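You operate a simulated robot arm through the tools that you are given. There is no shell and no other tool. Be economical: measure what you need, move in short steps, check, and stop when the job is done.

You are at the controls of a simulated robot arm. One attempt, no reset.

Task
Put the tile from the green outline on the yellow outline.

It is judged by the outcome, as a careful person would: the job done as asked, and still so three seconds after it is handed in. It fails if anything else is knocked over, pushed out of place, dropped, spilled or broken.

Robot
A 7-joint arm with a two-finger parallel gripper, fixed in place. Base frame: the origin is at the foot of the arm, x ahead of it, y to its left, z up; the work surface is at about z = 0.8. Lengths are in m, angles in degrees, forces in N, time in s.
With the tool pointing down near the work surface it reaches from about 0.3 to 0.7 m from the base axis. Its first joint turns from -66.0 to 66.0 degrees. Payload 1.57 kg.
The TCP is the grasp point between the finger pads, 0.03 m short of the fingertips. In the tool frame z runs along the fingers and y along their closing line. Largest opening 0.11 m; finger width 0.024, thickness 0.012; the body of the gripper, 0.048 by 0.112 m, starts 0.078 m behind the TCP.
Orientation is that of the tool frame in the base frame, as a unit quaternion [w, x, y, z]. With the fingers straight down and closing along the base's y, the tool's x points along the base's -x, its y along +y and its z along -z.

Tools
- The arm moves only by the tool play_rows. Its argument "rows" is a list that holds one entry, the list of rows, each a list of 5 numbers: the shift along the base's x, y, z in units of 100 mm (1.0 is 100 mm), then the turn about the base's z in units of 90 degrees (1.0 is 90 degrees), then the finger opening in cm, from 0 to 11. In form: [[[x, y, z, yaw, jaw], ...]]. A call has 1 to 12 rows; each row is the pose to reach, as a shift and turn from the pose commanded when the call began. A call with a number of a shift or a turn outside -1 to 1 is refused whole. A row lasts 0.2 s, in which the tool goes at most 0.05 m and 8.6 degrees; a call with a longer step from one row to the next is refused whole, and so is a gripper value outside its range. A pose out of reach is approached as far as the arm can. The call stops where the force on the tool passes 40 N (or 10 N more than at its start, if that is more) or the arm is blocked; 0.2 s more then pass. Each finger travels about 0.108 m/s and halts on what it meets, pressing with about 25 N; the grip force reading is that of the motor and also rises with nothing between the fingers. The clock runs only during rows and for 0.2 s after the last one: add rows that repeat a pose to give the fingers time. It gives the time, the measured TCP pose, the force on the tool (base axes), the opening and the grip force at its end, in the units of the frame above (readings bear some noise).
- Cameras (640 x 400 px; columns grow to the right, rows downward): "scene" is fixed at [0.1722, -0.422, 1.3762]; the picture's right is [0.55, -0.84, 0.00], its down [-0.67, -0.44, -0.60] and it looks along [0.50, 0.33, -0.80] (base axes); focal length 362 px, centre (320, 200). "wrist" rides on the gripper at [-0.036, 0, -0.08] in the tool frame; the picture's right is [0.00, -1.00, 0.00], its down [0.97, 0.00, -0.24] and it looks along [0.24, 0.00, 0.97] (tool axes); focal length 218 px, centre (320, 200). There is no depth. A picture from a camera that has moved, and an enlarged one, comes with that camera's place and axes in the base frame and with its lens.
- capture(camera): a new picture of that camera. The clock stands still meanwhile.
- inspect(camera, box): a new picture of the part [left, top, right, bottom] of that camera's present view, enlarged. The clock stands still meanwhile.
- sign_off(): hands the job in; it is judged then, once.

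Work in short steps. Places have to be worked out from the pictures, the camera data and where the tool is seen: move nearer, look again, correct. Check each grasp and each placing, and mend what went wrong. You have 90 turns and 38 pictures in all, those below and enlarged ones among them. Open the gripper and draw the arm clear of the work before you hand the job in, unless the task says otherwise; then end with one line.

The tools are called after ">>>" as name(argument=value, ...) on one line, values as JSON. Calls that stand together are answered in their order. play_rows: Moves the arm, as the interface text tells. Its arguments: {"type":"object","properties":{"rows":{"type":"array","items":{"type":"array","items":{"type":"array","items":{"type":"number"}}}}},"required":["rows"]} The other tools are called the same way: capture (camera) takes a picture; inspect (camera, box) takes an enlarged picture of a part of a camera's view; sign_off () hands the job in.

At the start:

```text
t: 0.0
tool_pos: [0.429, -0.2164, 1.0673]
ee_rot: [-0.001, 0.0, 1.0, 0.0]
wrist_force: [0.7, -0.6, 0.3]
finger_gap: 0.1101
grip_force: 0.1
```

scene: 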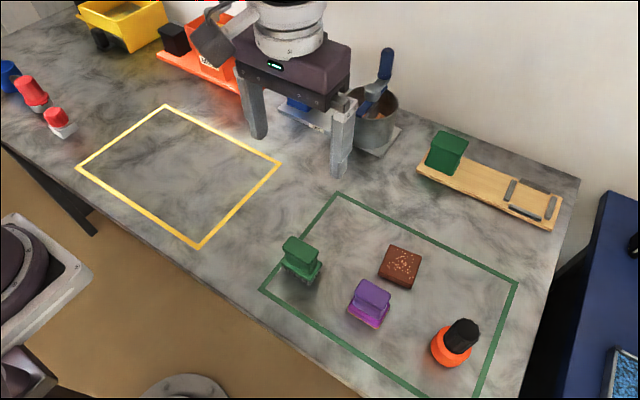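
wrist: 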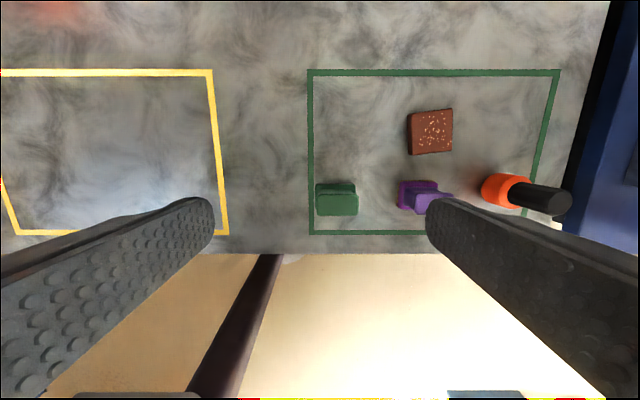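

The brown speckled square in the green outline looks like the tile, at about (0.486, -0.381). I'll look closer at its thickness and its neighbours.

>>> inspect(camera="scene", box=[260, 200, 500, 350])

>>> inspect(camera="wrist", box=[300, 60, 580, 235])

```text
2.67 times, centred on (380, 275) of scene
camera zoom: at [0.1722, -0.422, 1.3762], right [0.55, -0.84, 0.0], down [-0.67, -0.44, -0.6], along [0.5, 0.33, -0.8], focal length 967 px, centre (160, 0)
```

zoom: 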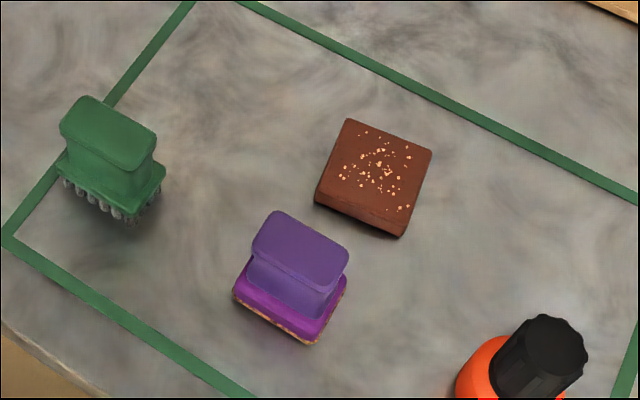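

```text
2.29 times, centred on (440, 148) of wrist
camera zoom: at [0.4645, -0.2166, 1.1492], right [0.0, -1.0, 0.0], down [-0.97, 0.0, 0.24], along [-0.24, 0.0, -0.97], focal length 499 px, centre (46, 320)
```

zoom: 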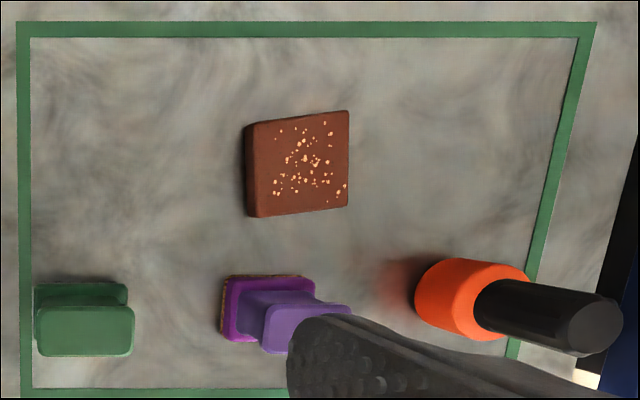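

Tile is about 6 cm square, 2 cm thick, turned about +8°. Moving over it at height in steps.

>>> play_rows(rows=[[[0.15, -0.25, 0, 0.03, 11], [0.3, -0.5, 0, 0.06, 11], [0.45, -0.75, 0, 0.09, 11], [0.57, -1.0, 0, 0.09, 11]]])

>>> play_rows(rows=[[[0, -0.3, 0, 0, 11], [0, -0.64, 0, 0, 11], [0, -0.64, -0.3, 0, 11], [0, -0.64, -0.6, 0, 11], [0, -0.64, -1.0, 0, 11], [0, -0.64, -1.0, 0, 11]]])

>>> capture(camera="wrist")

>>> capture(camera="scene")

```text
t: 1.0
tool_pos: [0.4867, -0.3159, 1.0686]
ee_rot: [0.0, -0.072, 0.997, 0.0]
wrist_force: [1.2, 0.7, -0.4]
finger_gap: 0.1098
grip_force: 0.1
```

```text
t: 2.4
tool_pos: [0.4836, -0.3808, 0.9678]
ee_rot: [0.001, -0.071, 0.998, -0.001]
wrist_force: [0.4, -0.2, 0.5]
finger_gap: 0.11
grip_force: 0.1
```

```text
33 pictures are left
camera wrist: at [0.5178, -0.3765, 1.0491], right [0.14, -0.99, 0.0], down [-0.96, -0.14, 0.24], along [-0.24, -0.03, -0.97], focal length 218 px, centre (320, 200)
```

wrist: 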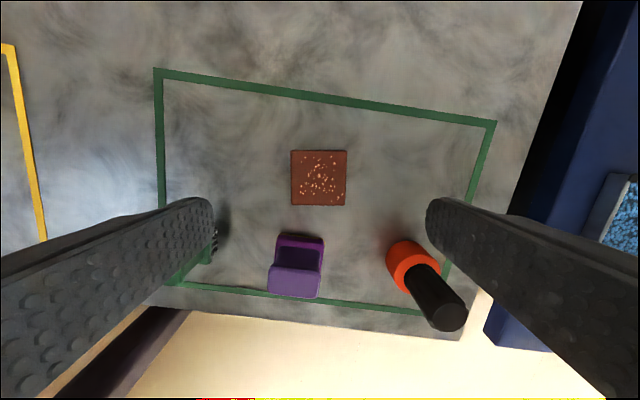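

```text
32 pictures are left
```

scene: 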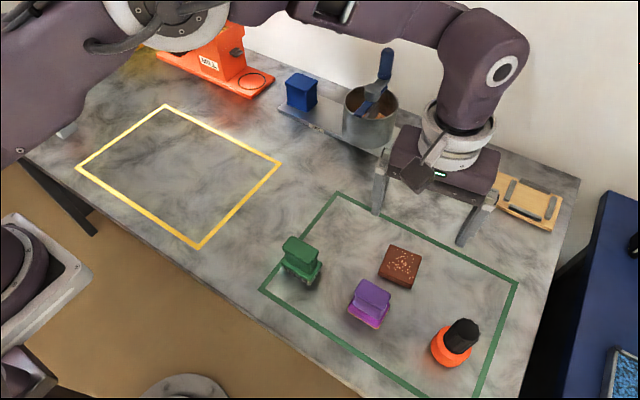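

Alignment is good: the tile's sides are square to the fingers and centred. Descending, then a last bit to z ≈ 0.836.

>>> play_rows(rows=[[[0, 0, -0.3, 0, 11], [0, 0, -0.6, 0, 11], [0, 0, -0.9, 0, 11], [0, 0, -0.9, 0, 11]]])

>>> play_rows(rows=[[[0, 0, -0.15, 0, 11], [0, 0, -0.3, 0, 11], [0, 0, -0.41, 0, 11], [0, 0, -0.41, 0, 11]]])

>>> capture(camera="wrist")

>>> capture(camera="scene")

```text
t: 3.4
tool_pos: [0.4852, -0.3817, 0.8764]
ee_rot: [0.0, -0.072, 0.997, 0.0]
wrist_force: [-0.2, -0.1, 0.7]
finger_gap: 0.1102
grip_force: 0.1
```

```text
t: 4.4
tool_pos: [0.4866, -0.3808, 0.8376]
ee_rot: [-0.001, -0.07, 0.998, -0.001]
wrist_force: [0.2, 0.3, 0.3]
finger_gap: 0.1099
grip_force: 0.0
```

```text
31 pictures are left
camera wrist: at [0.5199, -0.3762, 0.9181], right [0.14, -0.99, 0.0], down [-0.96, -0.14, 0.24], along [-0.24, -0.03, -0.97], focal length 218 px, centre (320, 200)
```

wrist: 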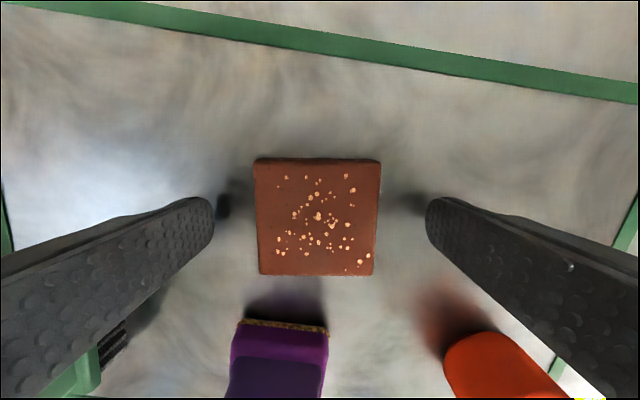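

```text
30 pictures are left
```

scene: 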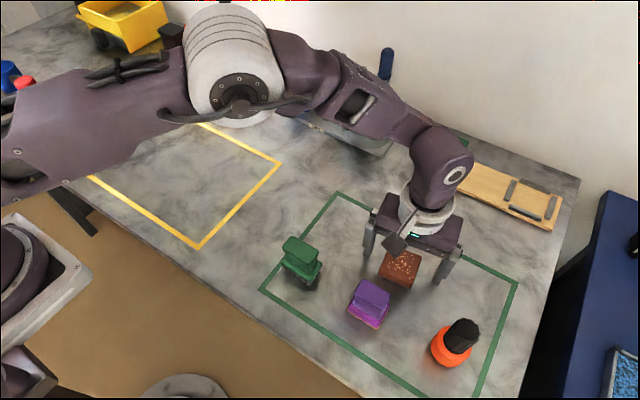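

Tile is centred between the fingers. Closing.

>>> play_rows(rows=[[[0, 0, -0.03, 0, 11], [0, 0, -0.03, 0, 8], [0, 0, -0.03, 0, 5.5], [0, 0, -0.03, 0, 5], [0, 0, -0.03, 0, 5], [0, 0, -0.03, 0, 5]]])

```text
t: 5.8
tool_pos: [0.4849, -0.382, 0.8347]
ee_rot: [0.0, -0.071, 0.997, -0.001]
wrist_force: [1.4, 0.6, 0.1]
finger_gap: 0.0596
grip_force: 24.9
```

Fingers have stopped at 59.6 mm with 25 N, matching the tile. Lifting a little.

>>> play_rows(rows=[[[0, 0, 0.2, 0, 5], [0, 0, 0.5, 0, 5], [0, 0, 0.9, 0, 5], [0, 0, 1.0, 0, 5]]])

>>> capture(camera="wrist")

```text
t: 6.8
tool_pos: [0.488, -0.3798, 0.9333]
ee_rot: [0.0, -0.071, 0.997, 0.0]
wrist_force: [0.5, -0.1, -1.3]
finger_gap: 0.0594
grip_force: 24.7
```

```text
29 pictures are left
camera wrist: at [0.5215, -0.3748, 1.0151], right [0.14, -0.99, 0.0], down [-0.96, -0.14, 0.24], along [-0.24, -0.03, -0.97], focal length 218 px, centre (320, 200)
```

wrist: 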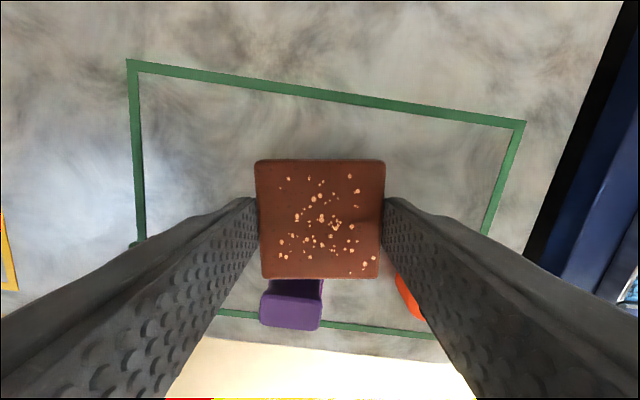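

Tile is held firmly and level. Carrying it toward the yellow area (centre about (0.435, 0.109)).

>>> play_rows(rows=[[[0, 0.15, 0.3, 0, 5], [0, 0.4, 0.5, -0.03, 5], [-0.1, 0.7, 0.5, -0.06, 5], [-0.1, 1.0, 0.5, -0.09, 5]]])

>>> play_rows(rows=[[[0, 0.33, 0, 0, 5], [-0.05, 0.66, 0, 0, 5], [-0.1, 1.0, 0, 0, 5]]])

>>> play_rows(rows=[[[0, 0.33, 0, 0, 5], [-0.05, 0.66, 0, 0, 5], [-0.1, 1.0, 0, 0, 5]]])

>>> play_rows(rows=[[[0, 0.33, 0, 0, 5], [-0.05, 0.66, 0, 0, 5], [-0.1, 1.0, 0, 0, 5]]])

>>> play_rows(rows=[[[0, 0.33, 0, 0, 5], [-0.05, 0.66, 0, 0, 5], [-0.1, 0.9, 0, 0, 5], [-0.1, 0.9, 0, 0, 5]]])

>>> capture(camera="wrist")

>>> capture(camera="scene")

```text
t: 7.8
tool_pos: [0.4766, -0.2801, 0.9853]
ee_rot: [0.0, -0.001, 1.0, 0.0]
wrist_force: [0.2, 0.5, -0.2]
finger_gap: 0.0594
grip_force: 25.1
```

```text
t: 8.6
tool_pos: [0.4684, -0.1802, 0.9819]
ee_rot: [0.0, 0.001, 1.0, 0.001]
wrist_force: [0.5, -0.3, -0.8]
finger_gap: 0.0592
grip_force: 24.8
```

```text
t: 9.4
tool_pos: [0.4578, -0.0817, 0.9837]
ee_rot: [0.0, 0.001, 1.0, 0.0]
wrist_force: [-0.3, -0.2, -1.6]
finger_gap: 0.0594
grip_force: 24.8
```

```text
t: 10.2
tool_pos: [0.4464, 0.018, 0.9832]
ee_rot: [0.0, -0.001, 1.0, 0.0]
wrist_force: [0.5, -0.2, 0.0]
finger_gap: 0.0593
grip_force: 25.1
```

```text
t: 11.2
tool_pos: [0.4362, 0.108, 0.9842]
ee_rot: [0.0, -0.001, 1.0, 0.0]
wrist_force: [0.3, 0.0, -0.8]
finger_gap: 0.059
grip_force: 24.5
```

```text
28 pictures are left
camera wrist: at [0.4719, 0.1087, 1.0651], right [0.0, -1.0, 0.0], down [-0.97, 0.0, 0.24], along [-0.24, 0.0, -0.97], focal length 218 px, centre (320, 200)
```

wrist: 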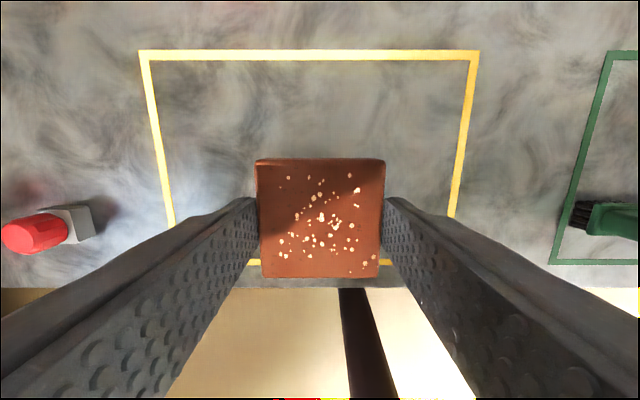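

```text
27 pictures are left
```

scene: 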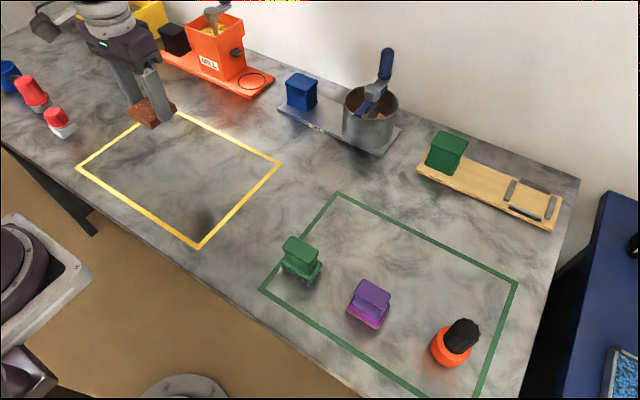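

The yellow region spans x 0.32–0.567 and is centred near y 0.12, so the centre is (0.443, 0.12). Nudging and descending.

>>> play_rows(rows=[[[0.07, 0.12, 0, 0, 5], [0.07, 0.12, -0.3, 0, 5], [0.07, 0.12, -0.6, 0, 5], [0.07, 0.12, -0.9, 0, 5], [0.07, 0.12, -0.95, 0, 5]]])

>>> play_rows(rows=[[[0, 0, -0.2, 0, 5], [0, 0, -0.35, 0, 5], [0, 0, -0.45, 0, 5], [0, 0, -0.5, 0, 5], [0, 0, -0.53, 0, 5], [0, 0, -0.53, 0, 5]]])

>>> capture(camera="wrist")

>>> inspect(camera="scene", box=[60, 80, 300, 230])

```text
t: 12.4
tool_pos: [0.4434, 0.123, 0.8899]
ee_rot: [0.0, 0.0, 1.0, 0.0]
wrist_force: [-0.3, -0.2, -0.4]
finger_gap: 0.0592
grip_force: 25.0
```

```text
t: 13.8
tool_pos: [0.4427, 0.1219, 0.8361]
ee_rot: [0.0, -0.001, 1.0, 0.0]
wrist_force: [-0.2, 0.8, -1.6]
finger_gap: 0.0592
grip_force: 24.8
```

```text
26 pictures are left
camera wrist: at [0.4783, 0.1223, 0.9173], right [0.0, -1.0, 0.0], down [-0.97, 0.0, 0.24], along [-0.24, 0.0, -0.97], focal length 218 px, centre (320, 200)
```

wrist: 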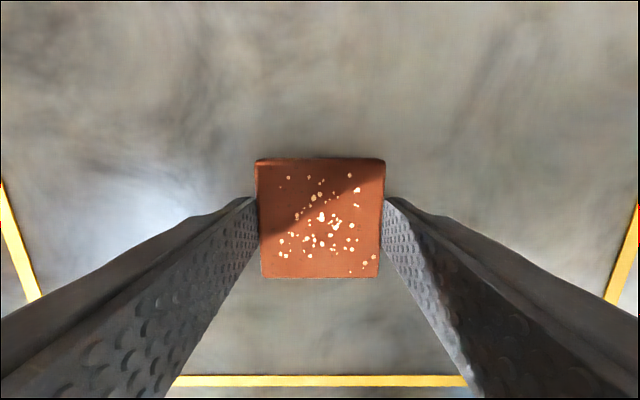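

```text
2.67 times, centred on (180, 155) of scene
camera zoom: at [0.1722, -0.422, 1.3762], right [0.55, -0.84, 0.0], down [-0.67, -0.44, -0.6], along [0.5, 0.33, -0.8], focal length 967 px, centre (693, 320)
```

zoom: 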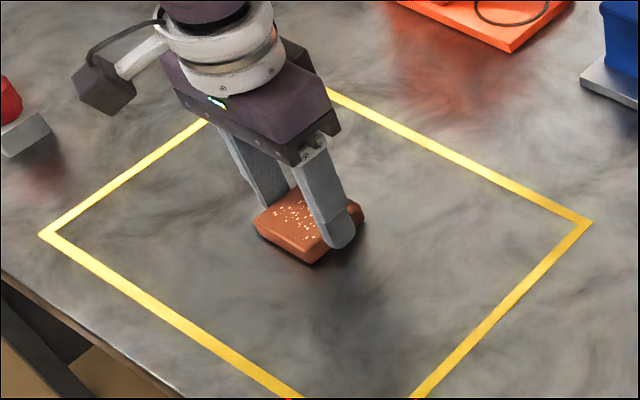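

Centred and within about 1–2 mm of the surface. One tiny step down, then release gently.

>>> play_rows(rows=[[[0, 0, -0.02, 0, 5], [0, 0, -0.02, 0, 5], [0, 0, -0.02, 0, 6.5], [0, 0, -0.02, 0, 8], [0, 0, -0.02, 0, 10], [0, 0, -0.02, 0, 10]]])

>>> play_rows(rows=[[[0, 0, 0.2, 0, 10], [0, 0, 0.5, 0, 10], [0, 0, 0.9, 0, 10], [0, 0, 1.0, 0, 10]]])

>>> play_rows(rows=[[[0, -0.2, 0.2, 0, 10], [0, -0.5, 0.5, 0, 10], [0, -0.8, 0.7, 0, 10], [0, -1.0, 0.8, 0, 10], [0, -1.0, 0.8, 0, 10]]])

>>> capture(camera="scene")

>>> capture(camera="wrist")

```text
t: 15.2
tool_pos: [0.4454, 0.1223, 0.834]
ee_rot: [0.0, -0.001, 1.0, 0.0]
wrist_force: [-0.4, -0.7, 0.0]
finger_gap: 0.1
grip_force: 0.0
```

```text
t: 16.2
tool_pos: [0.4437, 0.1215, 0.9343]
ee_rot: [0.0, -0.001, 1.0, 0.0]
wrist_force: [-0.5, 0.0, -0.5]
finger_gap: 0.1
grip_force: 0.0
```

```text
t: 17.4
tool_pos: [0.4426, 0.0211, 1.014]
ee_rot: [0.0, 0.0, 1.0, -0.001]
wrist_force: [0.0, -0.3, -0.7]
finger_gap: 0.1001
grip_force: 0.1
```

```text
24 pictures are left
```

scene: 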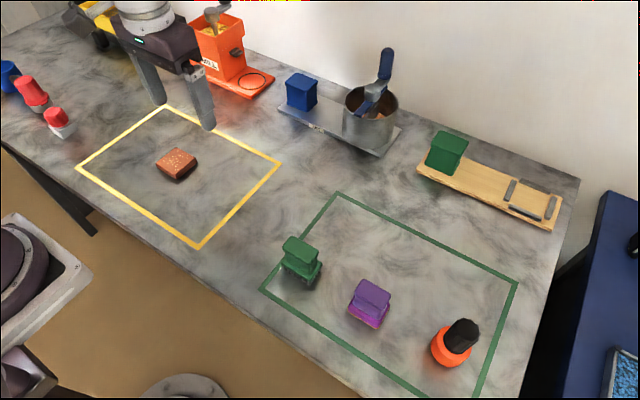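

```text
23 pictures are left
camera wrist: at [0.4772, 0.0214, 1.0946], right [0.0, -1.0, 0.0], down [-0.97, 0.0, 0.24], along [-0.24, 0.0, -0.97], focal length 218 px, centre (320, 200)
```

wrist: 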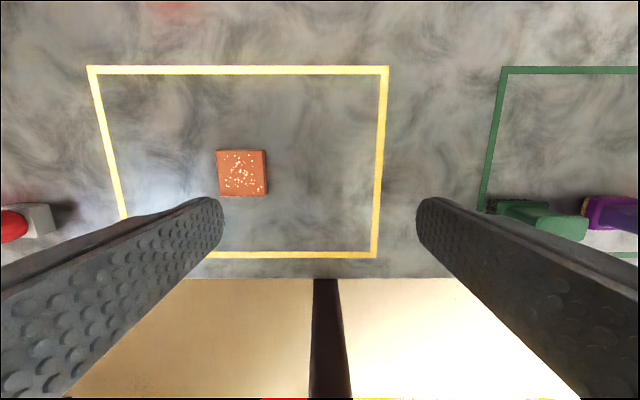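

The tile lies flat in the middle of the yellow outline, the gripper is open and clear, and everything else is where it was. Handing in.

>>> sign_off()

```text
The job is handed in.
```

The brown speckled tile from the green outline now lies flat near the middle of the yellow outline, and nothing else was moved.
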